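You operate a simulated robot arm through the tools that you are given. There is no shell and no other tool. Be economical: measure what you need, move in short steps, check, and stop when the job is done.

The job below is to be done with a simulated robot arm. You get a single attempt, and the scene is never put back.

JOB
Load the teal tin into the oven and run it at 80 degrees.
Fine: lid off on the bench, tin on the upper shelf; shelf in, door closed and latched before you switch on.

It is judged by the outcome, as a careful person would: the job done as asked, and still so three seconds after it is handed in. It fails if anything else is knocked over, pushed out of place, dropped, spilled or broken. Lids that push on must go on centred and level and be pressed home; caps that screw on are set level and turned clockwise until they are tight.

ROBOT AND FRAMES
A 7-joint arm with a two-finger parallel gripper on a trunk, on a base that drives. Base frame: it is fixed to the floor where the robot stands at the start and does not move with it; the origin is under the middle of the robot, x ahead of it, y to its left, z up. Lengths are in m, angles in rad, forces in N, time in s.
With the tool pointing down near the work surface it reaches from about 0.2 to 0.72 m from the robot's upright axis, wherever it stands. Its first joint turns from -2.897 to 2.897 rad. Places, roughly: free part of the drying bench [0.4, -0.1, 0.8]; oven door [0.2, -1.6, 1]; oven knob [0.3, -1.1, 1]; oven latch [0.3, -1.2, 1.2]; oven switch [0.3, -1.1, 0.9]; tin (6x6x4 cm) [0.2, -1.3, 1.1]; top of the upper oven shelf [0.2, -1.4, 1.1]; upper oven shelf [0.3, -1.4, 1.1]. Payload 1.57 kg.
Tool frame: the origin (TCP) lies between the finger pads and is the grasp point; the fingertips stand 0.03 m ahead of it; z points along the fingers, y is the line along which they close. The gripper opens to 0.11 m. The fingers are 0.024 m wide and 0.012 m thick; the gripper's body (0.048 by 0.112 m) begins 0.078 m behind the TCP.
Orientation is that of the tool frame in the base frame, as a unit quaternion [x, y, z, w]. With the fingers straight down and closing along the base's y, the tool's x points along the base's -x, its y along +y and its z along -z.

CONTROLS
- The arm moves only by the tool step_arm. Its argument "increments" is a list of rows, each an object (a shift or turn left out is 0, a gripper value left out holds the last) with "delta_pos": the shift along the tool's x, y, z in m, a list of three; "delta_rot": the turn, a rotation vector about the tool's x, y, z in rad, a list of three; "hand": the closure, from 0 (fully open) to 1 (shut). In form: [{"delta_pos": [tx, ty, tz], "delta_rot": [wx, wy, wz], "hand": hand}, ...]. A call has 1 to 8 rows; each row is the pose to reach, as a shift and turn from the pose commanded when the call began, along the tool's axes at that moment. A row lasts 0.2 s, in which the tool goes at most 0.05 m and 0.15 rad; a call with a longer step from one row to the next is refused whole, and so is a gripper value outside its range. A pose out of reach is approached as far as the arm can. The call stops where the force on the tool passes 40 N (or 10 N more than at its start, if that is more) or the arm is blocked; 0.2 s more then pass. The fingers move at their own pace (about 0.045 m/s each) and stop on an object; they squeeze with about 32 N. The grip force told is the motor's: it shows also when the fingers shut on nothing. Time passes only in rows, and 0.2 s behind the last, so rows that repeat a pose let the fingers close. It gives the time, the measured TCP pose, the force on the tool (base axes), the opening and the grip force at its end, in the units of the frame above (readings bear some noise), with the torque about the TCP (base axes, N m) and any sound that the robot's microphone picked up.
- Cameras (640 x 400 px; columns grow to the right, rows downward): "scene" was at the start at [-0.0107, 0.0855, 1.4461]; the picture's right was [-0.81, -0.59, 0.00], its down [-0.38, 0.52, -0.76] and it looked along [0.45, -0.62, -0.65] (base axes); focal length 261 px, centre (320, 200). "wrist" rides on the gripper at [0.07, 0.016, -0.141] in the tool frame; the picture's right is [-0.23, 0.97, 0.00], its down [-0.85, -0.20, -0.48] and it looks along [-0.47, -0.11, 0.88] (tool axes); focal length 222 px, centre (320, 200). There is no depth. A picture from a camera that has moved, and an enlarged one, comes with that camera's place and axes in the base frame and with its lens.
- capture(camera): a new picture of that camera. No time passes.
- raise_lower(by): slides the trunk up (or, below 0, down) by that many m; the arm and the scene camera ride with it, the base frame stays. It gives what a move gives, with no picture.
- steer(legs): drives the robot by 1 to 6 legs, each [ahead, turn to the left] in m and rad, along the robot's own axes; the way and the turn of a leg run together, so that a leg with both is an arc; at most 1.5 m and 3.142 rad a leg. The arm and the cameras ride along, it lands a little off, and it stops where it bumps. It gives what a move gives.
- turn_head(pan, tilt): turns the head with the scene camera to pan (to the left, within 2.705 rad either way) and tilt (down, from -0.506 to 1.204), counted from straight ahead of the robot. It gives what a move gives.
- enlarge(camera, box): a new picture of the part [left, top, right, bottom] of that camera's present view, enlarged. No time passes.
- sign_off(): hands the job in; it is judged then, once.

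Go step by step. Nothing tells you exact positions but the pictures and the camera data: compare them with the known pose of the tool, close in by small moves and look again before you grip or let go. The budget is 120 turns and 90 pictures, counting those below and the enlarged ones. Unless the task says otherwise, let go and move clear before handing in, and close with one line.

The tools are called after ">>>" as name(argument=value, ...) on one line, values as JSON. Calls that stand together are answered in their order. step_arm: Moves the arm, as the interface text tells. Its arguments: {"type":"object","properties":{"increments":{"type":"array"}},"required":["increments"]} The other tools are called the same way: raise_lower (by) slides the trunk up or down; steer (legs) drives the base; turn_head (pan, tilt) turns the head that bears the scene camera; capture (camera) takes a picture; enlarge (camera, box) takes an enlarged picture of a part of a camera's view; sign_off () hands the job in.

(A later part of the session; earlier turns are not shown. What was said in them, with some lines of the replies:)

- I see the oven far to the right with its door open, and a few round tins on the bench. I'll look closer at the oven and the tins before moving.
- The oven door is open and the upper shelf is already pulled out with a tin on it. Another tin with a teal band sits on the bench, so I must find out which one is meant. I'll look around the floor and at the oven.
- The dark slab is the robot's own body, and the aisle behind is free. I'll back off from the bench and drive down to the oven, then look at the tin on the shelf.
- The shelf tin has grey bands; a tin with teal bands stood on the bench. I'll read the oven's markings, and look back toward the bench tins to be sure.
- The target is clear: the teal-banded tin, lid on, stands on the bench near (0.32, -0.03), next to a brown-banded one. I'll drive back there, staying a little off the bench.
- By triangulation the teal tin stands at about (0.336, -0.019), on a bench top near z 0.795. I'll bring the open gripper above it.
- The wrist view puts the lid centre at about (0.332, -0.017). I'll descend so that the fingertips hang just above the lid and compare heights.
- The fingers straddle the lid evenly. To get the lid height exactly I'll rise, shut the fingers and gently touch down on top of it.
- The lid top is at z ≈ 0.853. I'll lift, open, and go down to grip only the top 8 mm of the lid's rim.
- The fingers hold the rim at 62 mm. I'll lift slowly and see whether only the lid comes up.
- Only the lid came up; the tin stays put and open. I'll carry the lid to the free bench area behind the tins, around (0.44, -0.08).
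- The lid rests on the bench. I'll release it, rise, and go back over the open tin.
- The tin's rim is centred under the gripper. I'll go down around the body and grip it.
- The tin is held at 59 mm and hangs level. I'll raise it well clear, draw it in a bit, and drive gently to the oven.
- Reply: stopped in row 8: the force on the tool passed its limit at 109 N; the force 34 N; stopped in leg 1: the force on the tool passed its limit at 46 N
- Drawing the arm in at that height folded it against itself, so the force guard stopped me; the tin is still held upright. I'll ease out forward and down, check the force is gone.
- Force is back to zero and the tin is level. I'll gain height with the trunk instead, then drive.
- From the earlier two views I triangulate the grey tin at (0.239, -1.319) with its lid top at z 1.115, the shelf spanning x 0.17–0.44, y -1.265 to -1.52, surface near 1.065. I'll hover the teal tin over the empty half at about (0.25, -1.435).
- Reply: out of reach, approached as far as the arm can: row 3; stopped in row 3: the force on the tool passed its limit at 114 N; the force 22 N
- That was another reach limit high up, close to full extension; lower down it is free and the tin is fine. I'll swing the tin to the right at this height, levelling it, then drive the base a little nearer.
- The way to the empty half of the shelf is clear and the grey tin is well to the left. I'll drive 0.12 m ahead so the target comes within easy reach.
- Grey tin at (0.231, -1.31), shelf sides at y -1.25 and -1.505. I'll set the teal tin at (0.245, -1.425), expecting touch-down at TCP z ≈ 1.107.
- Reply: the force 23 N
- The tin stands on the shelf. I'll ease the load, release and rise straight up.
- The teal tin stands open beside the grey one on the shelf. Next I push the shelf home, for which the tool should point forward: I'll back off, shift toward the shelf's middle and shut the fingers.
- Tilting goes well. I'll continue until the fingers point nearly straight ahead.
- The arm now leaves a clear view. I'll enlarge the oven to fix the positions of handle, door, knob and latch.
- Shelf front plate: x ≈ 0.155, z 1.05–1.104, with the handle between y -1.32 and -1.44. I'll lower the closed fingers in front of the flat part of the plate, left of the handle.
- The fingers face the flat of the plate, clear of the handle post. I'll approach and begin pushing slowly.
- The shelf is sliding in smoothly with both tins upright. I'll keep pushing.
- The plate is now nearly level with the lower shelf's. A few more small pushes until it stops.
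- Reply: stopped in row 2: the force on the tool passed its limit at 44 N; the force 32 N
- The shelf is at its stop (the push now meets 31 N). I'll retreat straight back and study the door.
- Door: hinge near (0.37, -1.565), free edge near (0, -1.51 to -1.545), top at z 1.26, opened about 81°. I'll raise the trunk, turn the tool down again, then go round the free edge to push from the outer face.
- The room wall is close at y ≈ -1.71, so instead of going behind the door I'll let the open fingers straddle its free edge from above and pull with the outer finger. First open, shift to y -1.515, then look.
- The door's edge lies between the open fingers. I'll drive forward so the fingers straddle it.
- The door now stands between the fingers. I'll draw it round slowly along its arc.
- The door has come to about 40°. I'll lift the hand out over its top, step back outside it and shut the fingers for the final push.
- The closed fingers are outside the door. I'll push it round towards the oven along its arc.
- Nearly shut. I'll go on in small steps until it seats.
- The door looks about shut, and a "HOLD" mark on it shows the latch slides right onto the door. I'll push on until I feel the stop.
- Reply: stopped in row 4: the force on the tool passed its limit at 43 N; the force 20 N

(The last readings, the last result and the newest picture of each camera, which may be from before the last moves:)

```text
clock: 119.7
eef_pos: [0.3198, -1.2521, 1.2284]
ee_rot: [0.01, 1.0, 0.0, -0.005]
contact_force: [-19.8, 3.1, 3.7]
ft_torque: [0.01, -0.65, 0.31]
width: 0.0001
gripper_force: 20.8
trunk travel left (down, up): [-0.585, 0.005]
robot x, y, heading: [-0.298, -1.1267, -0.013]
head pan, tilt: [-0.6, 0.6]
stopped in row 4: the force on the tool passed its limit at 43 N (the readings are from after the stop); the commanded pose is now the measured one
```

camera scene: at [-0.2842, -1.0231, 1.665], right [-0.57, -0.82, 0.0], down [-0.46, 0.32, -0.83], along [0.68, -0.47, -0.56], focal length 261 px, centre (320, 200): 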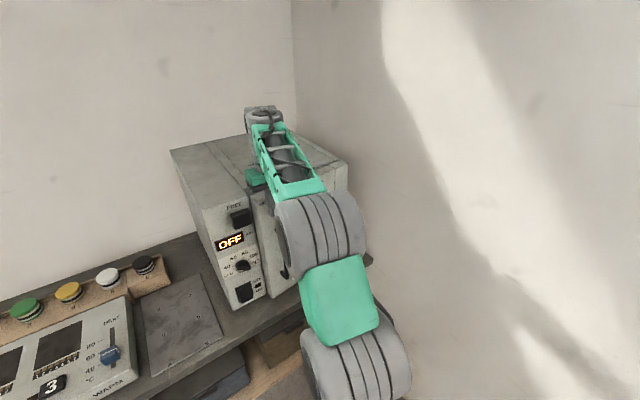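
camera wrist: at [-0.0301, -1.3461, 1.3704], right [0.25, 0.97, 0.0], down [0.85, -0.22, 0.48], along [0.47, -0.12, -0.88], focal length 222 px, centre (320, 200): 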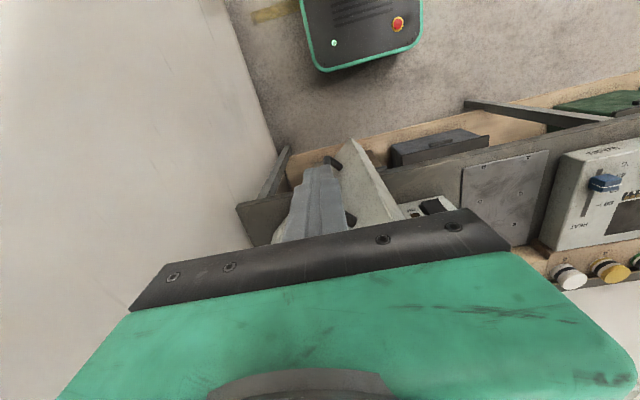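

The door is shut against its stop. Latch block: around (0.31, -1.167, 1.208), to be slid right about 6 cm. I'll back off and come down to its left side.

>>> step_arm(increments=[{"delta_pos": [0.04, 0, 0]}, {"delta_pos": [0.075, 0, 0]}, {"delta_pos": [0.075, 0.04, 0]}, {"delta_pos": [0.075, 0.08, 0]}, {"delta_pos": [0.075, 0.12, 0]}, {"delta_pos": [0.075, 0.15, 0]}])

>>> capture(camera="wrist")

>>> enlarge(camera="scene", box=[160, 120, 360, 310])

```text
clock: 121.1
eef_pos: [0.2531, -1.1012, 1.2263]
ee_rot: [0.01, 1.0, 0.0, -0.005]
contact_force: [-0.3, 0.0, 0.4]
ft_torque: [-0.01, -0.02, 0.0]
width: 0.0001
gripper_force: 21.1
trunk travel left (down, up): [-0.585, 0.005]
robot x, y, heading: [-0.2996, -1.1303, -0.01]
head pan, tilt: [-0.6, 0.6]
```

```text
22 pictures are left
camera wrist: at [0.1843, -1.082, 1.3678], right [0.25, 0.97, 0.0], down [0.86, -0.22, 0.47], along [0.46, -0.12, -0.88], focal length 222 px, centre (320, 200)
```

wrist: 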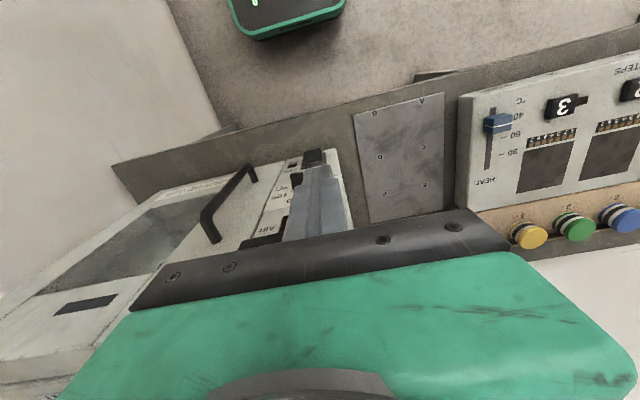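

```text
2.11 times, centred on (260, 215) of scene
camera zoom: at [-0.285, -1.0226, 1.665], right [-0.57, -0.82, 0.0], down [-0.46, 0.32, -0.83], along [0.68, -0.47, -0.56], focal length 550 px, centre (446, 168)
```

zoom: 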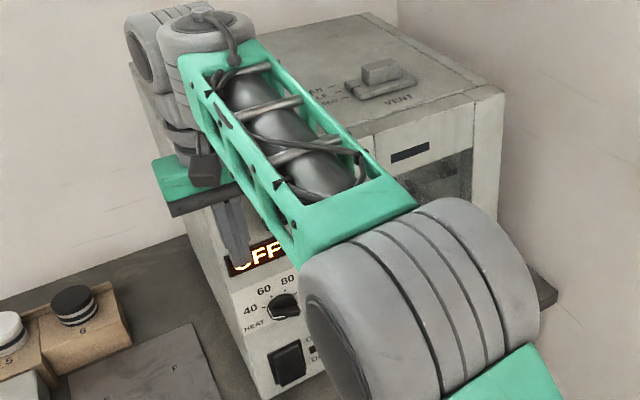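

The latch lies just right of the fingers, front face near x 0.297. I'll move in to x 0.31 on its left, then push it right.

>>> step_arm(increments=[{"delta_pos": [-0.03, 0, 0.003]}, {"delta_pos": [-0.057, 0, 0.006]}])

>>> step_arm(increments=[{"delta_pos": [0, -0.01, 0]}, {"delta_pos": [0, -0.02, 0]}, {"delta_pos": [0, -0.03, 0]}, {"delta_pos": [0, -0.04, 0]}, {"delta_pos": [0, -0.05, 0]}, {"delta_pos": [0, -0.06, 0]}])

>>> capture(camera="wrist")

>>> enlarge(camera="scene", box=[160, 120, 360, 310])

```text
clock: 121.7
eef_pos: [0.3102, -1.1041, 1.2176]
ee_rot: [0.01, 1.0, 0.0, -0.005]
contact_force: [0.3, 0.3, -1.3]
ft_torque: [0.02, 0.01, -0.02]
width: 0.0
gripper_force: 21.0
trunk travel left (down, up): [-0.585, 0.005]
robot x, y, heading: [-0.301, -1.1315, -0.015]
head pan, tilt: [-0.6, 0.6]
```

```text
clock: 123.1
eef_pos: [0.3076, -1.1629, 1.2198]
ee_rot: [0.011, 1.0, 0.0, -0.005]
contact_force: [-0.5, 0.6, -0.3]
ft_torque: [0.0, 0.0, 0.02]
width: 0.0
gripper_force: 21.4
trunk travel left (down, up): [-0.585, 0.005]
robot x, y, heading: [-0.3027, -1.1317, -0.017]
head pan, tilt: [-0.6, 0.6]
```

```text
20 pictures are left
camera wrist: at [0.2407, -1.1445, 1.3619], right [0.25, 0.97, 0.0], down [0.86, -0.22, 0.47], along [0.45, -0.12, -0.88], focal length 222 px, centre (320, 200)
```

wrist: 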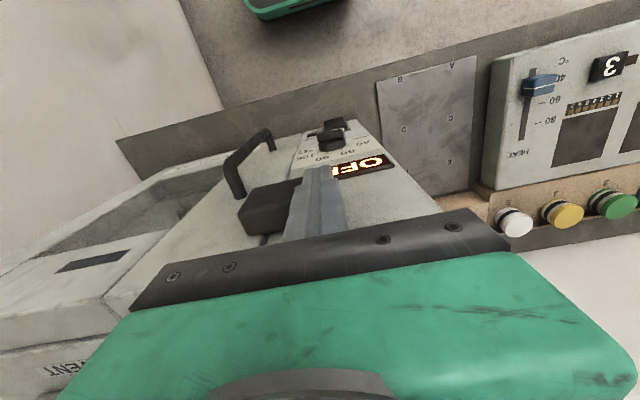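

```text
2.11 times, centred on (260, 215) of scene
camera zoom: at [-0.285, -1.0234, 1.665], right [-0.57, -0.82, 0.0], down [-0.46, 0.32, -0.83], along [0.68, -0.47, -0.56], focal length 550 px, centre (446, 168)
```

zoom: 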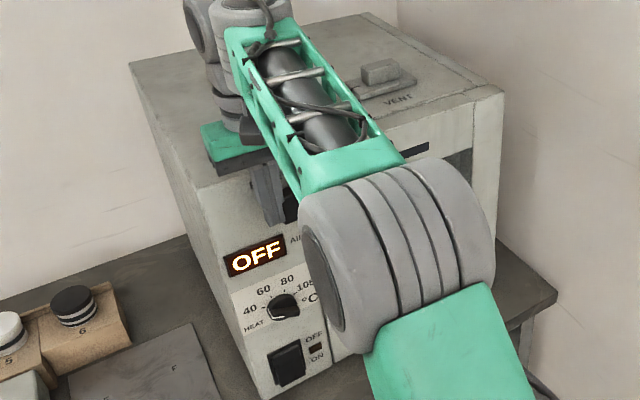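

The latch is sliding. I'll keep pushing until it stops.

>>> step_arm(increments=[{"delta_pos": [0, -0.006, 0]}, {"delta_pos": [0, -0.012, 0]}, {"delta_pos": [0, -0.018, 0]}, {"delta_pos": [0, -0.024, 0]}, {"delta_pos": [0, -0.03, 0]}, {"delta_pos": [0, -0.036, 0]}, {"delta_pos": [0, -0.042, 0]}])

>>> capture(camera="wrist")

```text
clock: 124.1
eef_pos: [0.3094, -1.1757, 1.2206]
ee_rot: [0.002, 1.0, 0.0, -0.005]
contact_force: [-0.9, 27.5, 0.5]
ft_torque: [0.49, -0.05, 0.11]
width: 0.0
gripper_force: 21.0
trunk travel left (down, up): [-0.585, 0.005]
robot x, y, heading: [-0.2988, -1.1278, 0.005]
head pan, tilt: [-0.6, 0.6]
stopped in row 5: the force on the tool passed its limit at 45 N (the readings are from after the stop); the commanded pose is now the measured one
```

```text
18 pictures are left
camera wrist: at [0.2402, -1.1581, 1.3625], right [0.23, 0.97, 0.0], down [0.86, -0.2, 0.47], along [0.46, -0.11, -0.88], focal length 222 px, centre (320, 200)
```

wrist: 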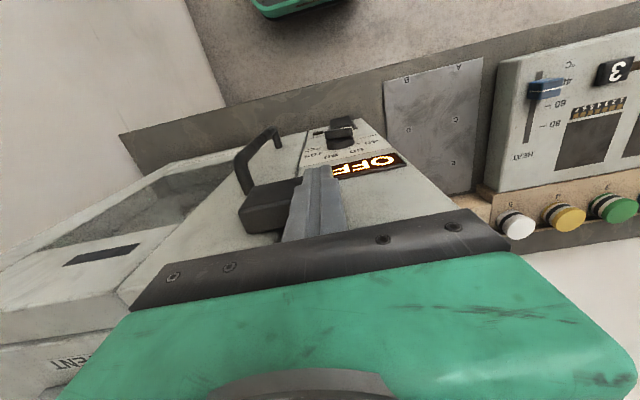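

The latch met a firm stop. I'll back away and check whether it sits at HOLD.

>>> step_arm(increments=[{"delta_pos": [0.0, 0.006, 0]}, {"delta_pos": [0.04, 0.01, 0]}, {"delta_pos": [0.08, 0.01, 0]}])

>>> steer(legs=[[-0.2, 0]])

>>> step_arm(increments=[{"delta_rot": [0, -0.14, 0], "delta_pos": [0, -0.02, 0.01]}, {"delta_rot": [0, -0.28, 0], "delta_pos": [0, -0.04, 0.02]}, {"delta_rot": [0, -0.42, 0], "delta_pos": [0, -0.06, 0.03]}, {"delta_rot": [0, -0.56, 0], "delta_pos": [0, -0.08, 0.04]}, {"delta_rot": [0, -0.7, 0], "delta_pos": [0, -0.08, 0.05]}, {"delta_rot": [0, -0.84, 0], "delta_pos": [0, -0.08, 0.06]}, {"delta_rot": [0, -0.98, 0], "delta_pos": [0, -0.08, 0.07]}, {"delta_rot": [0, -1.12, 0], "delta_pos": [0, -0.08, 0.08]}])

>>> capture(camera="scene")

```text
clock: 124.9
eef_pos: [0.2258, -1.17, 1.2183]
ee_rot: [0.005, 1.0, -0.001, -0.004]
contact_force: [0.2, -0.1, 0.1]
ft_torque: [0.04, -0.03, 0.0]
width: 0.0
gripper_force: 21.2
trunk travel left (down, up): [-0.585, 0.005]
robot x, y, heading: [-0.2973, -1.1292, -0.003]
head pan, tilt: [-0.6, 0.6]
```

```text
clock: 126.5
eef_pos: [0.0223, -1.1697, 1.2199]
ee_rot: [0.006, 1.0, 0.0, -0.004]
contact_force: [0.8, 0.1, -0.5]
ft_torque: [0.0, 0.01, 0.0]
width: 0.0
gripper_force: 21.4
trunk travel left (down, up): [-0.585, 0.005]
robot x, y, heading: [-0.5028, -1.1291, -0.005]
head pan, tilt: [-0.6, 0.6]
```

```text
clock: 128.5
eef_pos: [0.0272, -1.2154, 1.1131]
ee_rot: [-0.018, 0.861, 0.028, 0.508]
contact_force: [-0.5, -0.5, -0.2]
ft_torque: [0.01, -0.06, 0.0]
width: 0.0001
gripper_force: 21.6
trunk travel left (down, up): [-0.585, 0.005]
robot x, y, heading: [-0.5008, -1.1335, -0.007]
head pan, tilt: [-0.6, 0.6]
stopped in row 8: the arm was blocked; the commanded pose is now the measured one
```

```text
17 pictures are left
camera scene: at [-0.4886, -1.022, 1.6637], right [-0.57, -0.82, 0.0], down [-0.46, 0.32, -0.83], along [0.68, -0.47, -0.56], focal length 261 px, centre (320, 200)
```

scene: 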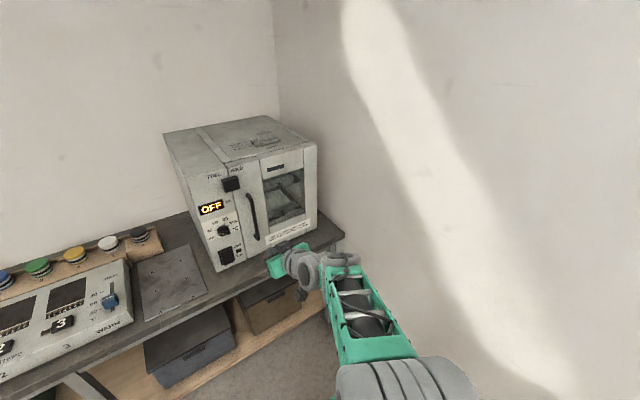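

>>> enlarge(camera="scene", box=[190, 150, 320, 280])

```text
3.08 times, centred on (255, 215) of scene
camera zoom: at [-0.4886, -1.022, 1.6637], right [-0.57, -0.82, 0.0], down [-0.46, 0.32, -0.83], along [0.68, -0.47, -0.56], focal length 803 px, centre (520, 154)
```

zoom: 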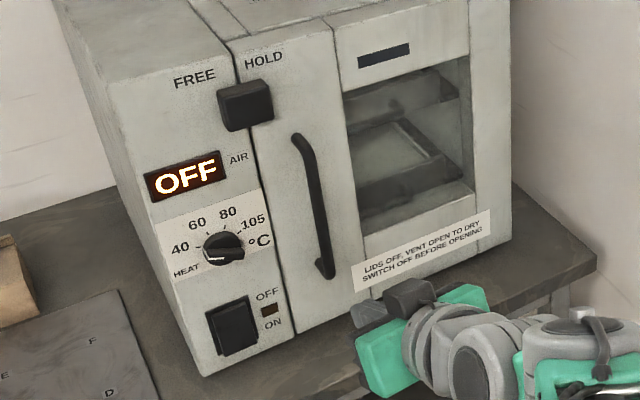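

The door label says "LIDS OFF, VENT OPEN TO DRY / SWITCH OFF BEFORE OPENING"; the latch straddles the gap, but I want to be sure it's fully over. First I'll free the arm by moving it forward and finish levelling the tool.

>>> step_arm(increments=[{"delta_pos": [-0.033, 0, 0.02]}, {"delta_pos": [-0.066, 0, 0.04]}, {"delta_pos": [-0.101, 0, 0.0585], "delta_rot": [0, -0.06, 0]}, {"delta_pos": [-0.101, 0, 0.0585], "delta_rot": [0, -0.19, 0]}, {"delta_pos": [-0.101, 0, 0.0585], "delta_rot": [0, -0.32, 0]}, {"delta_pos": [-0.101, 0, 0.0585], "delta_rot": [0, -0.43, 0]}, {"delta_pos": [-0.101, 0, 0.0585], "delta_rot": [0, -0.5, 0]}])

```text
clock: 130.1
eef_pos: [0.1275, -1.2121, 1.1769]
ee_rot: [-0.011, 0.706, 0.029, 0.707]
contact_force: [0.3, 0.0, 0.6]
ft_torque: [-0.02, 0.0, -0.01]
width: 0.0001
gripper_force: 21.8
trunk travel left (down, up): [-0.585, 0.005]
robot x, y, heading: [-0.5013, -1.1287, -0.005]
head pan, tilt: [-0.6, 0.6]
```

>>> step_arm(increments=[{"delta_pos": [-0.017, 0.031, 0.002], "delta_rot": [0.028, 0, -0.013]}, {"delta_pos": [-0.0334, 0.0628, 0.0035], "delta_rot": [0.0566, 0, -0.0254]}])

>>> step_arm(increments=[{"delta_pos": [0, 0, 0.04]}, {"delta_pos": [0, 0, 0.08]}, {"delta_pos": [0, 0, 0.12]}, {"delta_pos": [0, 0, 0.158]}])

>>> step_arm(increments=[{"delta_pos": [0, -0.005, 0]}, {"delta_pos": [0, -0.01, 0]}, {"delta_pos": [0, -0.015, 0]}, {"delta_pos": [0, -0.02, 0]}, {"delta_pos": [0, -0.025, 0]}, {"delta_pos": [0, -0.03, 0]}, {"delta_pos": [0, -0.035, 0]}, {"delta_pos": [0, -0.04, 0]}])

>>> enlarge(camera="scene", box=[190, 150, 320, 280])

```text
clock: 130.7
eef_pos: [0.1276, -1.1496, 1.2129]
ee_rot: [0.001, 0.707, 0.0, 0.707]
contact_force: [0.1, 0.2, -0.2]
ft_torque: [0.02, 0.01, 0.0]
width: 0.0001
gripper_force: 21.1
trunk travel left (down, up): [-0.585, 0.005]
robot x, y, heading: [-0.5028, -1.1299, -0.004]
head pan, tilt: [-0.6, 0.6]
```

```text
clock: 131.7
eef_pos: [0.2866, -1.1477, 1.2106]
ee_rot: [0.001, 0.708, 0.001, 0.706]
contact_force: [-0.6, -0.1, -0.1]
ft_torque: [0.02, 0.0, -0.01]
width: 0.0
gripper_force: 21.3
trunk travel left (down, up): [-0.585, 0.005]
robot x, y, heading: [-0.4999, -1.1308, 0.001]
head pan, tilt: [-0.6, 0.6]
```

```text
clock: 133.7
eef_pos: [0.2836, -1.1768, 1.211]
ee_rot: [-0.006, 0.707, 0.01, 0.707]
contact_force: [-4.3, 18.8, 1.3]
ft_torque: [-0.09, -0.04, 0.49]
width: 0.0001
gripper_force: 21.2
trunk travel left (down, up): [-0.585, 0.005]
robot x, y, heading: [-0.5026, -1.1277, 0.01]
head pan, tilt: [-0.6, 0.6]
stopped in row 8: the force on the tool passed its limit at 41 N (the readings are from after the stop); the commanded pose is now the measured one
```

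```text
3.08 times, centred on (255, 215) of scene
camera zoom: at [-0.4913, -1.0197, 1.665], right [-0.56, -0.83, 0.0], down [-0.47, 0.31, -0.83], along [0.68, -0.46, -0.56], focal length 803 px, centre (520, 154)
```

zoom: 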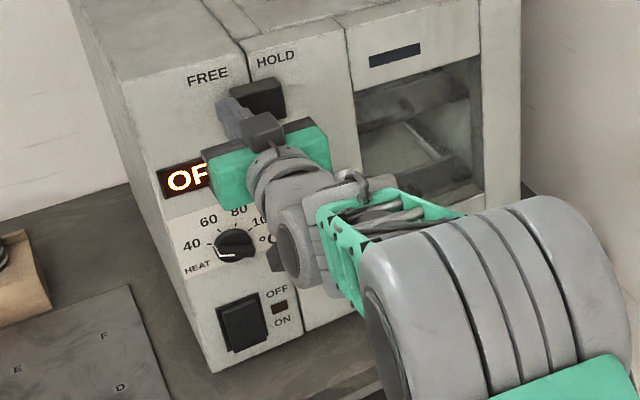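

The latch is at its hard stop again at the same place, under HOLD, so it is fully over. I'll draw back and look closely at the knob.

>>> step_arm(increments=[{"delta_pos": [0, 0.008, -0.01], "delta_rot": [0.01, 0, 0]}, {"delta_pos": [0, 0.01, -0.05], "delta_rot": [0.02, 0, 0]}, {"delta_pos": [0, 0.01, -0.09], "delta_rot": [0.02, 0, 0]}, {"delta_pos": [0, -0.02, -0.13], "delta_rot": [0.02, 0, 0]}, {"delta_pos": [0.0, -0.06, -0.13], "delta_rot": [0.02, 0, 0]}])

>>> enlarge(camera="scene", box=[200, 190, 260, 250])

```text
clock: 134.9
eef_pos: [0.1568, -1.2434, 1.2101]
ee_rot: [0.005, 0.708, -0.001, 0.706]
contact_force: [0.3, 0.1, 0.8]
ft_torque: [0.01, 0.02, 0.02]
width: 0.0
gripper_force: 21.5
trunk travel left (down, up): [-0.585, 0.005]
robot x, y, heading: [-0.5035, -1.1287, 0.004]
head pan, tilt: [-0.6, 0.6]
```

```text
6.67 times, centred on (230, 220) of scene
camera zoom: at [-0.4896, -1.0226, 1.6651], right [-0.56, -0.83, 0.0], down [-0.47, 0.32, -0.82], along [0.68, -0.46, -0.57], focal length 1740 px, centre (920, 67)
```

zoom: 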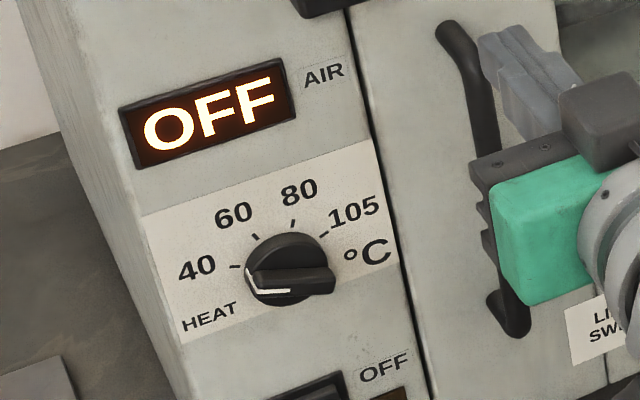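

The pointer stands at 40 (about -70° from upright); the 80 mark is at about +23°, so it must turn about 93° clockwise around the knob centre near (y -1.143, z 1.003). I'll lower the trunk, line up with the knob and pre-roll the hand by -70° so the fingers take the bar's flanks.

>>> raise_lower(by=-0.2)

>>> step_arm(increments=[{"delta_pos": [0, 0.02, -0.01], "delta_rot": [0, 0, -0.14], "hand": 0.5}, {"delta_pos": [0, 0.04, -0.02], "delta_rot": [0, 0, -0.28]}, {"delta_pos": [0, 0.06, -0.02], "delta_rot": [0, 0, -0.42]}, {"delta_pos": [0, 0.08, -0.02], "delta_rot": [0, 0, -0.56]}, {"delta_pos": [0, 0.1, -0.02], "delta_rot": [0, 0, -0.7]}, {"delta_pos": [0, 0.1, -0.02], "delta_rot": [0, 0, -0.84]}, {"delta_pos": [0, 0.1, -0.02], "delta_rot": [0, 0, -0.98]}, {"delta_pos": [0, 0.1, -0.02], "delta_rot": [0, 0, -1.12]}])

```text
clock: 137.1
eef_pos: [0.1576, -1.2413, 1.0098]
ee_rot: [0.004, 0.708, 0.0, 0.706]
contact_force: [0.3, -0.7, 0.3]
ft_torque: [0.0, 0.04, -0.02]
width: 0.0
gripper_force: 21.3
trunk travel left (down, up): [-0.385, 0.205]
robot x, y, heading: [-0.5026, -1.1269, -0.001]
head pan, tilt: [-0.6, 0.6]
```

```text
clock: 138.8
eef_pos: [0.1374, -1.1431, 1.0107]
ee_rot: [-0.373, 0.601, -0.376, 0.598]
contact_force: [-0.6, 0.6, 0.7]
ft_torque: [0.0, -0.01, 0.03]
width: 0.055
gripper_force: 0.1
trunk travel left (down, up): [-0.385, 0.205]
robot x, y, heading: [-0.501, -1.1281, 0.003]
head pan, tilt: [-0.6, 0.6]
```

>>> step_arm(increments=[{"delta_rot": [0, 0, -0.1]}])

>>> capture(camera="wrist")

>>> enlarge(camera="scene", box=[170, 100, 290, 220])

```text
clock: 139.2
eef_pos: [0.1392, -1.1433, 1.0103]
ee_rot: [-0.402, 0.582, -0.406, 0.579]
contact_force: [-0.3, 0.3, -0.5]
ft_torque: [-0.01, -0.03, 0.01]
width: 0.055
gripper_force: 0.1
trunk travel left (down, up): [-0.385, 0.205]
robot x, y, heading: [-0.503, -1.128, -0.001]
head pan, tilt: [-0.6, 0.6]
```

```text
13 pictures are left
camera wrist: at [-0.0042, -1.201, 0.9713], right [0.0, 0.55, -0.83], down [-0.47, 0.73, 0.49], along [0.88, 0.39, 0.26], focal length 222 px, centre (320, 200)
```

wrist: 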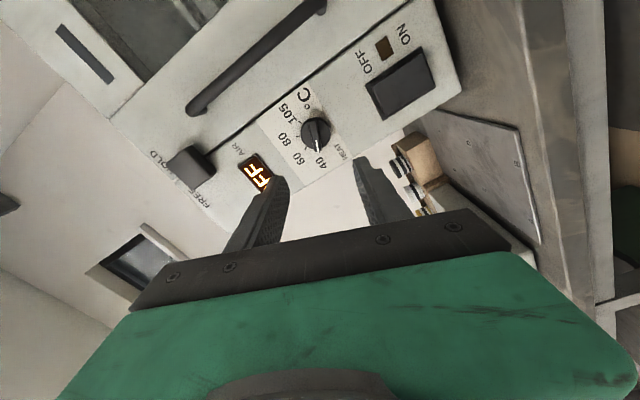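

```text
3.33 times, centred on (230, 160) of scene
camera zoom: at [-0.4897, -1.0217, 1.465], right [-0.56, -0.83, 0.0], down [-0.47, 0.32, -0.83], along [0.68, -0.46, -0.56], focal length 870 px, centre (620, 333)
```

zoom: 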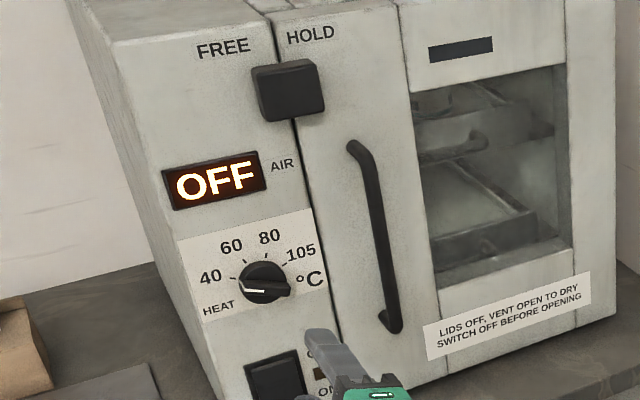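

The hand's axis is only about 7 mm off the knob, and its fingers match the bar's slant. I'll correct, advance until the tips flank the bar and close gently.

>>> step_arm(increments=[{"delta_pos": [0.0052, -0.0046, 0.04]}, {"delta_pos": [0.0052, -0.0046, 0.08]}, {"delta_pos": [0.0052, -0.0046, 0.12]}, {"delta_pos": [0.0052, -0.0046, 0.14]}, {"delta_pos": [0.0052, -0.0046, 0.153]}])

>>> enlarge(camera="wrist", box=[200, 80, 440, 230])

```text
clock: 140.4
eef_pos: [0.2906, -1.1511, 1.0142]
ee_rot: [-0.402, 0.583, -0.404, 0.579]
contact_force: [0.1, 0.4, 0.2]
ft_torque: [0.01, 0.01, 0.0]
width: 0.0551
gripper_force: 0.1
trunk travel left (down, up): [-0.385, 0.205]
robot x, y, heading: [-0.5004, -1.126, -0.002]
head pan, tilt: [-0.6, 0.6]
```

```text
2.67 times, centred on (320, 155) of wrist
camera zoom: at [0.1489, -1.2085, 0.9744], right [0.0, 0.55, -0.83], down [-0.47, 0.73, 0.49], along [0.88, 0.39, 0.26], focal length 592 px, centre (320, 320)
```

zoom: 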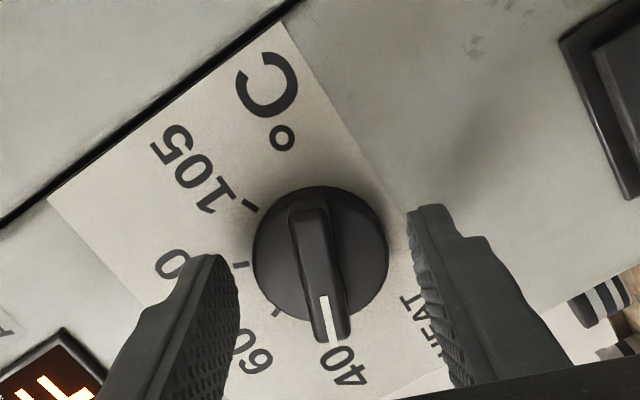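

The bar sits centrally between the tips and parallel to them. I'll go 5 mm deeper and close.

>>> step_arm(increments=[{"delta_pos": [0, 0, 0.005]}, {"delta_pos": [0, 0, 0.005], "hand": 1}, {"delta_pos": [0, 0, 0.005]}, {"delta_pos": [0, 0, 0.005]}, {"delta_pos": [0, 0, 0.005]}, {"delta_pos": [0, 0, 0.005]}])

```text
clock: 141.8
eef_pos: [0.2954, -1.1514, 1.0141]
ee_rot: [-0.401, 0.583, -0.405, 0.579]
contact_force: [3.2, -0.8, 2.2]
ft_torque: [0.01, -0.15, -0.22]
width: 0.0433
gripper_force: 44.6
trunk travel left (down, up): [-0.385, 0.205]
robot x, y, heading: [-0.5058, -1.1298, 0.005]
head pan, tilt: [-0.6, 0.6]
```

The fingers hold the knob's disc (43 mm). I'll turn it clockwise about its axis in small steps.

>>> step_arm(increments=[{"delta_rot": [0, 0, 0.13]}, {"delta_rot": [0, 0, 0.26]}, {"delta_rot": [0, 0, 0.39]}, {"delta_rot": [0, 0, 0.52]}, {"delta_rot": [0, 0, 0.65]}, {"delta_rot": [0, 0, 0.78]}])

>>> enlarge(camera="wrist", box=[200, 80, 440, 230])

```text
clock: 143.2
eef_pos: [0.295, -1.1506, 1.0123]
ee_rot: [-0.15, 0.692, -0.153, 0.689]
contact_force: [1.5, -2.5, 0.0]
ft_torque: [0.0, -0.83, 0.34]
width: 0.0437
gripper_force: 45.0
trunk travel left (down, up): [-0.385, 0.205]
robot x, y, heading: [-0.4984, -1.1272, -0.0]
head pan, tilt: [-0.6, 0.6]
```

```text
2.67 times, centred on (320, 155) of wrist
camera zoom: at [0.1536, -1.1622, 0.9427], right [0.0, 0.98, -0.2], down [-0.48, 0.18, 0.86], along [0.88, 0.09, 0.47], focal length 592 px, centre (320, 320)
```

zoom: 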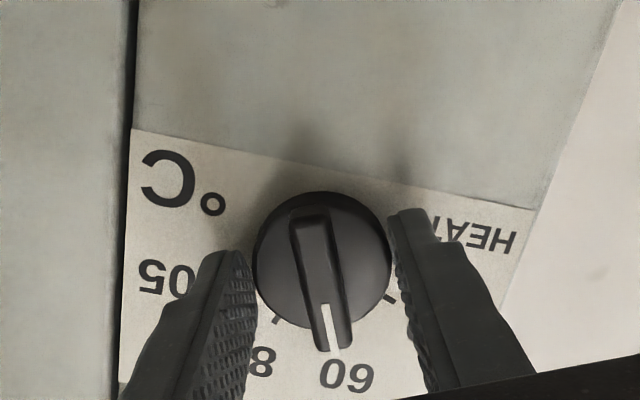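

The knob follows; the pointer is at about 60 now. I'll turn the remaining part.

>>> step_arm(increments=[{"delta_rot": [0, 0, 0.13]}, {"delta_rot": [0, 0, 0.26]}, {"delta_rot": [0, 0, 0.39]}, {"delta_rot": [0, 0, 0.52]}, {"delta_rot": [0, 0, 0.65]}, {"delta_rot": [0, 0, 0.78]}])

>>> enlarge(camera="wrist", box=[200, 80, 440, 230])

```text
clock: 144.7
eef_pos: [0.2947, -1.148, 1.012]
ee_rot: [0.123, 0.697, 0.123, 0.695]
contact_force: [1.9, 11.0, -2.0]
ft_torque: [0.02, -0.44, 0.44]
width: 0.0434
gripper_force: 45.4
trunk travel left (down, up): [-0.385, 0.205]
robot x, y, heading: [-0.5043, -1.1282, 0.005]
head pan, tilt: [-0.6, 0.6]
```

```text
2.67 times, centred on (320, 155) of wrist
camera zoom: at [0.1537, -1.1073, 0.953], right [0.0, 0.84, 0.55], down [-0.48, -0.48, 0.74], along [0.88, -0.26, 0.4], focal length 592 px, centre (320, 320)
```

zoom: 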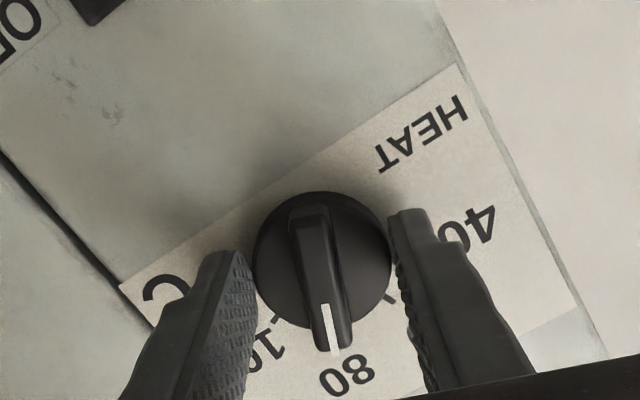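

The pointer has reached 80, perhaps 3° short of the tick. I'll add that, then release and back off.

>>> step_arm(increments=[{"delta_rot": [0, 0, 0.03]}, {"delta_rot": [0, 0, 0.06]}, {"delta_rot": [0, 0, 0.06], "hand": 0.45}, {"delta_rot": [0, 0, 0.06]}, {"delta_rot": [0, 0, 0.06]}, {"delta_pos": [0, 0, -0.03], "delta_rot": [0, 0, 0.06]}, {"delta_pos": [0, 0, -0.07], "delta_rot": [0, 0, 0.06]}, {"delta_pos": [0, 0, -0.11], "delta_rot": [0, 0, 0.06]}])

>>> enlarge(camera="wrist", box=[220, 50, 420, 200])

```text
clock: 146.4
eef_pos: [0.185, -1.151, 1.0154]
ee_rot: [0.145, 0.693, 0.141, 0.692]
contact_force: [-0.1, -0.5, 0.1]
ft_torque: [0.0, -0.04, -0.03]
width: 0.0604
gripper_force: 0.1
trunk travel left (down, up): [-0.385, 0.205]
robot x, y, heading: [-0.5055, -1.1302, 0.002]
head pan, tilt: [-0.6, 0.6]
```

```text
2.67 times, centred on (320, 125) of wrist
camera zoom: at [0.0435, -1.1067, 0.9569], right [0.01, 0.8, 0.59], down [-0.48, -0.52, 0.71], along [0.88, -0.29, 0.38], focal length 592 px, centre (320, 400)
```

zoom: 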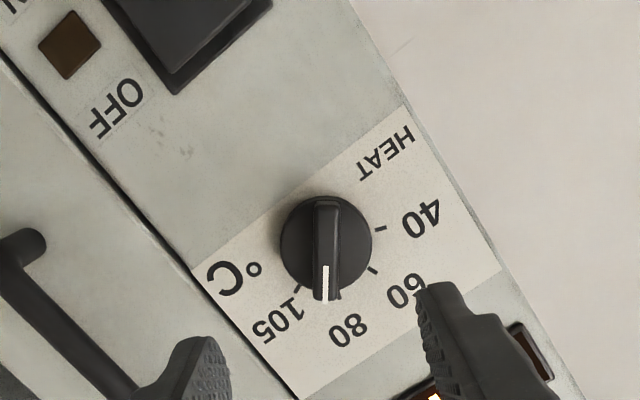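

In this clear view the pointer line is at about +36° while the 80 tick is at +22°, so it overshot on release. I'll re-grip and turn back about 14°, then look again.

>>> step_arm(increments=[{"delta_pos": [0, 0, 0.04]}, {"delta_pos": [0, 0, 0.08]}, {"delta_pos": [0, 0, 0.109]}, {"delta_pos": [0, 0, 0.109], "hand": 1}, {"delta_pos": [0, 0, 0.109]}, {"delta_pos": [0, 0, 0.109]}, {"delta_pos": [0, 0, 0.109]}])

>>> step_arm(increments=[{"delta_rot": [0, 0, -0.12]}, {"delta_rot": [0, 0, -0.24]}, {"delta_rot": [0, 0, -0.24]}, {"delta_rot": [0, 0, -0.24], "hand": 0.45}, {"delta_rot": [0, 0, -0.24]}, {"delta_rot": [0, 0, -0.24]}, {"delta_pos": [0, 0, -0.05], "delta_rot": [0, 0, -0.24]}, {"delta_pos": [0, 0, -0.1], "delta_rot": [0, 0, -0.24]}])

>>> enlarge(camera="wrist", box=[220, 50, 420, 200])

```text
clock: 148.1
eef_pos: [0.2954, -1.1484, 1.0147]
ee_rot: [0.143, 0.692, 0.142, 0.693]
contact_force: [3.9, 11.7, 4.3]
ft_torque: [-0.02, 0.03, 0.7]
width: 0.0426
gripper_force: 40.4
trunk travel left (down, up): [-0.385, 0.205]
robot x, y, heading: [-0.5017, -1.1265, 0.003]
head pan, tilt: [-0.6, 0.6]
```

```text
clock: 149.8
eef_pos: [0.194, -1.1493, 1.0109]
ee_rot: [0.061, 0.705, 0.057, 0.704]
contact_force: [-0.8, -0.5, -0.4]
ft_torque: [-0.02, -0.02, -0.03]
width: 0.0607
gripper_force: 0.1
trunk travel left (down, up): [-0.385, 0.205]
robot x, y, heading: [-0.5006, -1.128, 0.003]
head pan, tilt: [-0.6, 0.6]
```

```text
2.67 times, centred on (320, 125) of wrist
camera zoom: at [0.0531, -1.1196, 0.9466], right [0.01, 0.92, 0.38], down [-0.48, -0.34, 0.81], along [0.88, -0.19, 0.44], focal length 592 px, centre (320, 400)
```

zoom: 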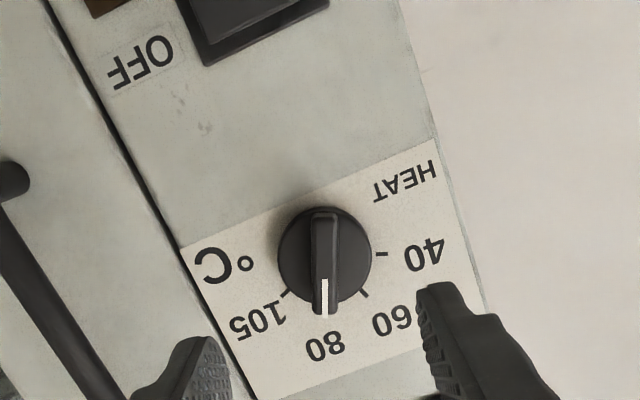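

Now the pointer lies squarely on 80, midway between the 60 and 105 ticks. Next the switch: rocker centre about (y -1.136, z 0.887), ON end at the bottom. I'll close the fingers, undo the roll and pitch the hand downward for clearance over the bench.

>>> step_arm(increments=[{"delta_pos": [0, 0, -0.03], "delta_rot": [0, 0, -0.09], "hand": 1}, {"delta_pos": [0, 0, -0.06], "delta_rot": [0, 0, -0.168]}, {"delta_pos": [0, 0, -0.06], "delta_rot": [0, 0, -0.168]}, {"delta_pos": [0, 0, -0.06], "delta_rot": [0, 0, -0.168]}, {"delta_pos": [0, 0, -0.06], "delta_rot": [0, 0, -0.168]}])

>>> step_arm(increments=[{"delta_pos": [0, 0.005, 0], "delta_rot": [0, 0.12, 0]}, {"delta_pos": [0, 0.01, 0], "delta_rot": [0, 0.24, 0]}, {"delta_pos": [0, 0.013, 0], "delta_rot": [0, 0.36, 0]}, {"delta_pos": [0, 0.013, 0], "delta_rot": [0, 0.48, 0]}, {"delta_pos": [0, 0.013, 0], "delta_rot": [0, 0.6, 0]}])

>>> capture(camera="wrist")

```text
clock: 151.1
eef_pos: [0.1363, -1.1496, 1.0134]
ee_rot: [0.001, 0.708, -0.003, 0.706]
contact_force: [-0.3, -0.3, 0.5]
ft_torque: [-0.01, -0.01, 0.0]
width: 0.0001
gripper_force: 21.6
trunk travel left (down, up): [-0.385, 0.205]
robot x, y, heading: [-0.4996, -1.126, 0.005]
head pan, tilt: [-0.6, 0.6]
```

```text
clock: 152.2
eef_pos: [0.1353, -1.1363, 1.0126]
ee_rot: [0.003, 0.886, -0.003, 0.464]
contact_force: [1.4, 0.8, 0.0]
ft_torque: [0.02, 0.02, 0.03]
width: 0.0003
gripper_force: 21.2
trunk travel left (down, up): [-0.385, 0.205]
robot x, y, heading: [-0.5023, -1.1246, -0.001]
head pan, tilt: [-0.6, 0.6]
```

```text
6 pictures are left
camera wrist: at [-0.0216, -1.1183, 1.0357], right [0.13, 0.97, 0.19], down [0.09, -0.2, 0.98], along [0.99, -0.11, -0.12], focal length 222 px, centre (320, 200)
```

wrist: 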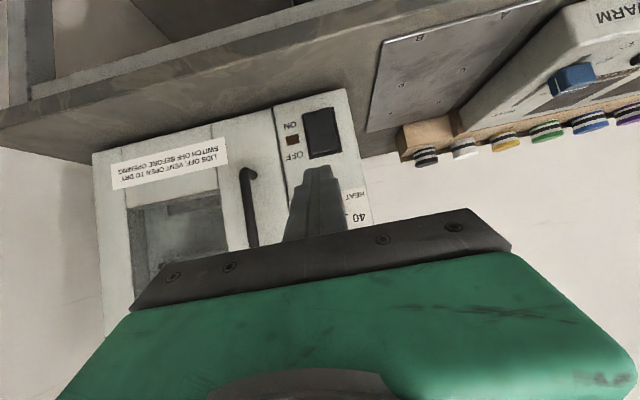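

The rocker is right ahead: centre (y -1.133, z 0.885), ON end near z 0.86. I'll bring the tips in front of the ON end.

>>> step_arm(increments=[{"delta_pos": [0.011, 0.002, 0.043]}, {"delta_pos": [0.022, 0.002, 0.086]}, {"delta_pos": [0.034, 0.002, 0.129]}, {"delta_pos": [0.0446, 0.002, 0.171]}])

>>> step_arm(increments=[{"delta_pos": [-0.0086, 0, 0.0123]}, {"delta_pos": [-0.0171, 0, 0.0247]}, {"delta_pos": [-0.02, 0, 0.0288]}, {"delta_pos": [-0.0228, 0, 0.0329]}, {"delta_pos": [-0.0257, 0, 0.037]}])

```text
clock: 153.2
eef_pos: [0.2502, -1.1363, 0.8788]
ee_rot: [0.002, 0.885, -0.003, 0.466]
contact_force: [-0.3, 0.2, 0.4]
ft_torque: [0.0, 0.01, 0.04]
width: 0.0003
gripper_force: 21.3
trunk travel left (down, up): [-0.385, 0.205]
robot x, y, heading: [-0.5002, -1.1264, 0.001]
head pan, tilt: [-0.6, 0.6]
```

```text
clock: 154.4
eef_pos: [0.2902, -1.1352, 0.8784]
ee_rot: [0.002, 0.885, -0.002, 0.465]
contact_force: [-32.2, 1.1, 4.5]
ft_torque: [0.01, 0.08, -0.01]
width: 0.0002
gripper_force: 21.2
trunk travel left (down, up): [-0.385, 0.205]
robot x, y, heading: [-0.5006, -1.1308, 0.0]
head pan, tilt: [-0.6, 0.6]
```

I pressed with 32 N. I'll back away and check the display.

>>> step_arm(increments=[{"delta_pos": [0.02, 0, -0.03]}, {"delta_pos": [0.04, 0, -0.06]}, {"delta_pos": [0.06, -0.03, -0.09]}, {"delta_pos": [0.06, -0.08, -0.09]}, {"delta_pos": [0.06, -0.12, -0.09]}])

>>> enlarge(camera="scene", box=[170, 80, 290, 240])

```text
clock: 155.7
eef_pos: [0.1866, -1.2566, 0.8785]
ee_rot: [0.003, 0.885, -0.002, 0.465]
contact_force: [0.6, 0.4, 0.2]
ft_torque: [0.03, 0.01, 0.02]
width: 0.0
gripper_force: 20.8
trunk travel left (down, up): [-0.385, 0.205]
robot x, y, heading: [-0.5045, -1.1285, 0.009]
head pan, tilt: [-0.6, 0.6]
```

```text
2.50 times, centred on (230, 160) of scene
camera zoom: at [-0.4896, -1.0217, 1.465], right [-0.56, -0.83, 0.0], down [-0.47, 0.32, -0.83], along [0.68, -0.46, -0.56], focal length 653 px, centre (545, 300)
```

zoom: 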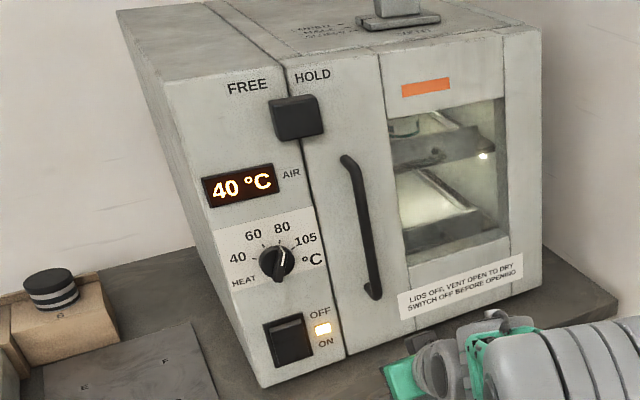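

The switch is on: lamp lit, oven light on, display "40 °C" beside "AIR". I'll wait a few seconds to see whether the air reading moves toward the set 80, and look at the vent too.

>>> step_arm(increments=[{"delta_pos": [0, 0, -0.02]}, {"delta_pos": [0, 0, -0.04]}, {"delta_pos": [0, 0, -0.06]}, {"delta_pos": [0, 0, -0.06]}, {"delta_pos": [0, 0, -0.06]}, {"delta_pos": [0, 0, -0.06]}, {"delta_pos": [0, 0, -0.06]}, {"delta_pos": [0, 0, -0.06]}])

>>> step_arm(increments=[{}, {}, {}, {}, {}, {}, {}, {}])

>>> enlarge(camera="scene", box=[190, 70, 280, 180])

```text
clock: 157.4
eef_pos: [0.1382, -1.2564, 0.9134]
ee_rot: [0.003, 0.885, -0.003, 0.465]
contact_force: [0.0, 0.3, -0.1]
ft_torque: [-0.01, 0.02, -0.01]
width: 0.0
gripper_force: 21.1
trunk travel left (down, up): [-0.385, 0.205]
robot x, y, heading: [-0.5053, -1.1277, 0.004]
head pan, tilt: [-0.6, 0.6]
```

```text
clock: 159.2
eef_pos: [0.1391, -1.2572, 0.9133]
ee_rot: [0.002, 0.885, -0.003, 0.466]
contact_force: [0.2, -0.1, 0.0]
ft_torque: [0.02, -0.01, 0.01]
width: 0.0
gripper_force: 21.4
trunk travel left (down, up): [-0.385, 0.205]
robot x, y, heading: [-0.5037, -1.1296, 0.003]
head pan, tilt: [-0.6, 0.6]
```

```text
3.64 times, centred on (235, 125) of scene
camera zoom: at [-0.4897, -1.0216, 1.465], right [-0.56, -0.83, 0.0], down [-0.47, 0.32, -0.83], along [0.68, -0.46, -0.56], focal length 949 px, centre (629, 473)
```

zoom: 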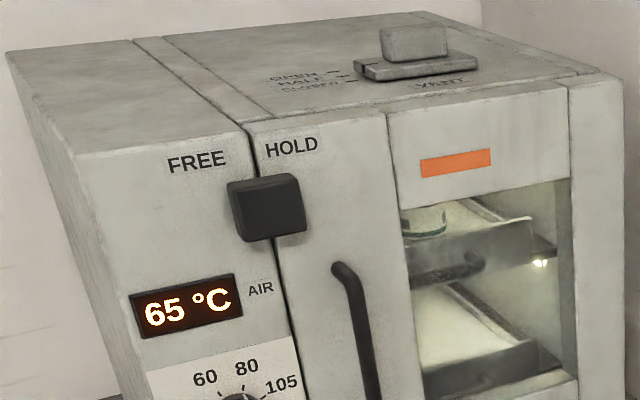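

The air reads 65 °C and is climbing. I'll move clear a bit, wait, and confirm it settles at 80.

>>> step_arm(increments=[{"delta_pos": [0, 0, -0.02]}, {"delta_pos": [0, 0, -0.03]}, {"delta_pos": [0, 0, -0.03]}, {"delta_pos": [0, 0, -0.03]}, {"delta_pos": [0, 0, -0.03]}, {"delta_pos": [0, 0, -0.03]}, {"delta_pos": [0, 0, -0.03]}, {"delta_pos": [0, 0, -0.03]}])

>>> step_arm(increments=[{}, {}, {}, {}, {}, {}, {}, {}])

>>> step_arm(increments=[{}, {}, {}, {}, {}, {}, {}, {}])

>>> enlarge(camera="scene", box=[190, 90, 290, 200])

```text
clock: 161.1
eef_pos: [0.1125, -1.2543, 0.9337]
ee_rot: [0.002, 0.885, -0.003, 0.465]
contact_force: [0.4, 0.1, 1.1]
ft_torque: [0.01, 0.02, 0.01]
width: 0.0001
gripper_force: 20.9
trunk travel left (down, up): [-0.385, 0.205]
robot x, y, heading: [-0.4991, -1.1298, -0.002]
head pan, tilt: [-0.6, 0.6]
```

```text
clock: 162.8
eef_pos: [0.1124, -1.2548, 0.933]
ee_rot: [0.002, 0.885, -0.002, 0.466]
contact_force: [-0.1, 1.3, 0.1]
ft_torque: [0.01, 0.02, 0.02]
width: 0.0
gripper_force: 21.0
trunk travel left (down, up): [-0.385, 0.205]
robot x, y, heading: [-0.4987, -1.1297, 0.001]
head pan, tilt: [-0.6, 0.6]
```

```text
clock: 164.7
eef_pos: [0.1123, -1.2536, 0.932]
ee_rot: [0.002, 0.885, -0.002, 0.465]
contact_force: [0.9, -0.2, 0.7]
ft_torque: [-0.02, 0.02, 0.0]
width: 0.0
gripper_force: 21.5
trunk travel left (down, up): [-0.385, 0.205]
robot x, y, heading: [-0.5048, -1.1233, 0.0]
head pan, tilt: [-0.6, 0.6]
```

```text
3.64 times, centred on (240, 145) of scene
camera zoom: at [-0.4897, -1.0216, 1.465], right [-0.56, -0.83, 0.0], down [-0.47, 0.32, -0.83], along [0.68, -0.46, -0.56], focal length 949 px, centre (611, 400)
```

zoom: 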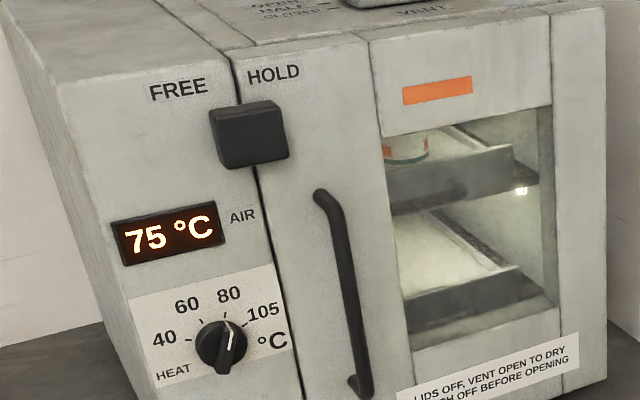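

75 °C and still approaching. One more wait to see where it settles.

>>> step_arm(increments=[{}, {}, {}, {}, {}, {}, {}, {}])

>>> step_arm(increments=[{}, {}, {}, {}, {}, {}, {}, {}])

>>> step_arm(increments=[{}, {}, {}, {}, {}, {}, {}, {}])

>>> step_arm(increments=[{}, {}, {}, {}, {}, {}, {}, {}])

>>> step_arm(increments=[{}, {}, {}, {}, {}, {}, {}, {}])

>>> enlarge(camera="scene", box=[190, 90, 290, 200])

```text
clock: 166.4
eef_pos: [0.1135, -1.2549, 0.932]
ee_rot: [0.003, 0.885, -0.003, 0.466]
contact_force: [0.1, -0.1, -0.2]
ft_torque: [0.03, 0.0, -0.02]
width: 0.0
gripper_force: 21.2
trunk travel left (down, up): [-0.385, 0.205]
robot x, y, heading: [-0.4977, -1.1261, 0.003]
head pan, tilt: [-0.6, 0.6]
```

```text
clock: 168.2
eef_pos: [0.1121, -1.2535, 0.9318]
ee_rot: [0.002, 0.885, -0.002, 0.465]
contact_force: [-0.3, 0.6, -0.5]
ft_torque: [0.01, 0.01, 0.02]
width: 0.0
gripper_force: 21.6
trunk travel left (down, up): [-0.385, 0.205]
robot x, y, heading: [-0.5031, -1.1268, 0.004]
head pan, tilt: [-0.6, 0.6]
```

```text
clock: 170.1
eef_pos: [0.113, -1.254, 0.9316]
ee_rot: [0.002, 0.885, -0.002, 0.466]
contact_force: [0.1, 0.3, -0.6]
ft_torque: [0.01, 0.0, 0.03]
width: 0.0
gripper_force: 21.0
trunk travel left (down, up): [-0.385, 0.205]
robot x, y, heading: [-0.5027, -1.1271, -0.003]
head pan, tilt: [-0.6, 0.6]
```

```text
clock: 171.8
eef_pos: [0.1135, -1.2544, 0.9326]
ee_rot: [0.003, 0.885, -0.003, 0.466]
contact_force: [-0.3, -0.2, 0.4]
ft_torque: [0.0, 0.02, 0.01]
width: 0.0
gripper_force: 20.9
trunk travel left (down, up): [-0.385, 0.205]
robot x, y, heading: [-0.5007, -1.1285, 0.002]
head pan, tilt: [-0.6, 0.6]
```

```text
clock: 173.7
eef_pos: [0.1125, -1.2524, 0.9317]
ee_rot: [0.002, 0.885, -0.002, 0.465]
contact_force: [0.4, -1.0, 0.6]
ft_torque: [0.01, 0.0, -0.02]
width: 0.0
gripper_force: 21.6
trunk travel left (down, up): [-0.385, 0.205]
robot x, y, heading: [-0.5019, -1.1296, -0.0]
head pan, tilt: [-0.6, 0.6]
```

```text
3.64 times, centred on (240, 145) of scene
camera zoom: at [-0.4897, -1.0216, 1.465], right [-0.56, -0.83, 0.0], down [-0.47, 0.32, -0.83], along [0.68, -0.46, -0.56], focal length 949 px, centre (611, 400)
```

zoom: 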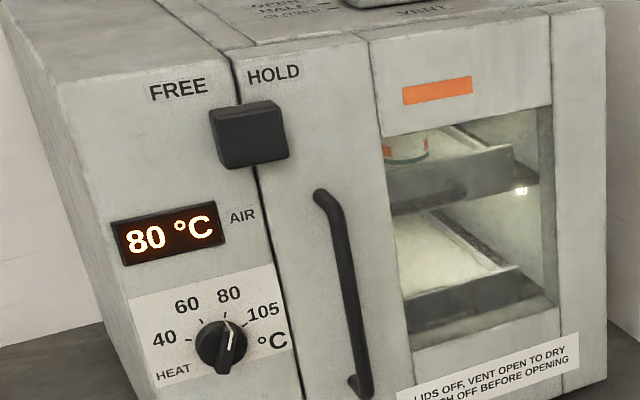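

The air has settled at 80 °C; the door is closed and the latch is at its stop under HOLD. The teal tin is open on the upper shelf and the hand is clear. I'm handing the job in.

>>> sign_off()

```text
The job is handed in.
```

The teal tin is in the oven on the upper shelf, with its lid on the bench; the shelf is in, the door is closed and latched, and the oven is on and reads 80 °C. I left the vent where it was, which looked like HALF; the door label says "VENT OPEN TO DRY", so open it if this run is for drying. The grey tin that was already on that shelf went in with its lid on.
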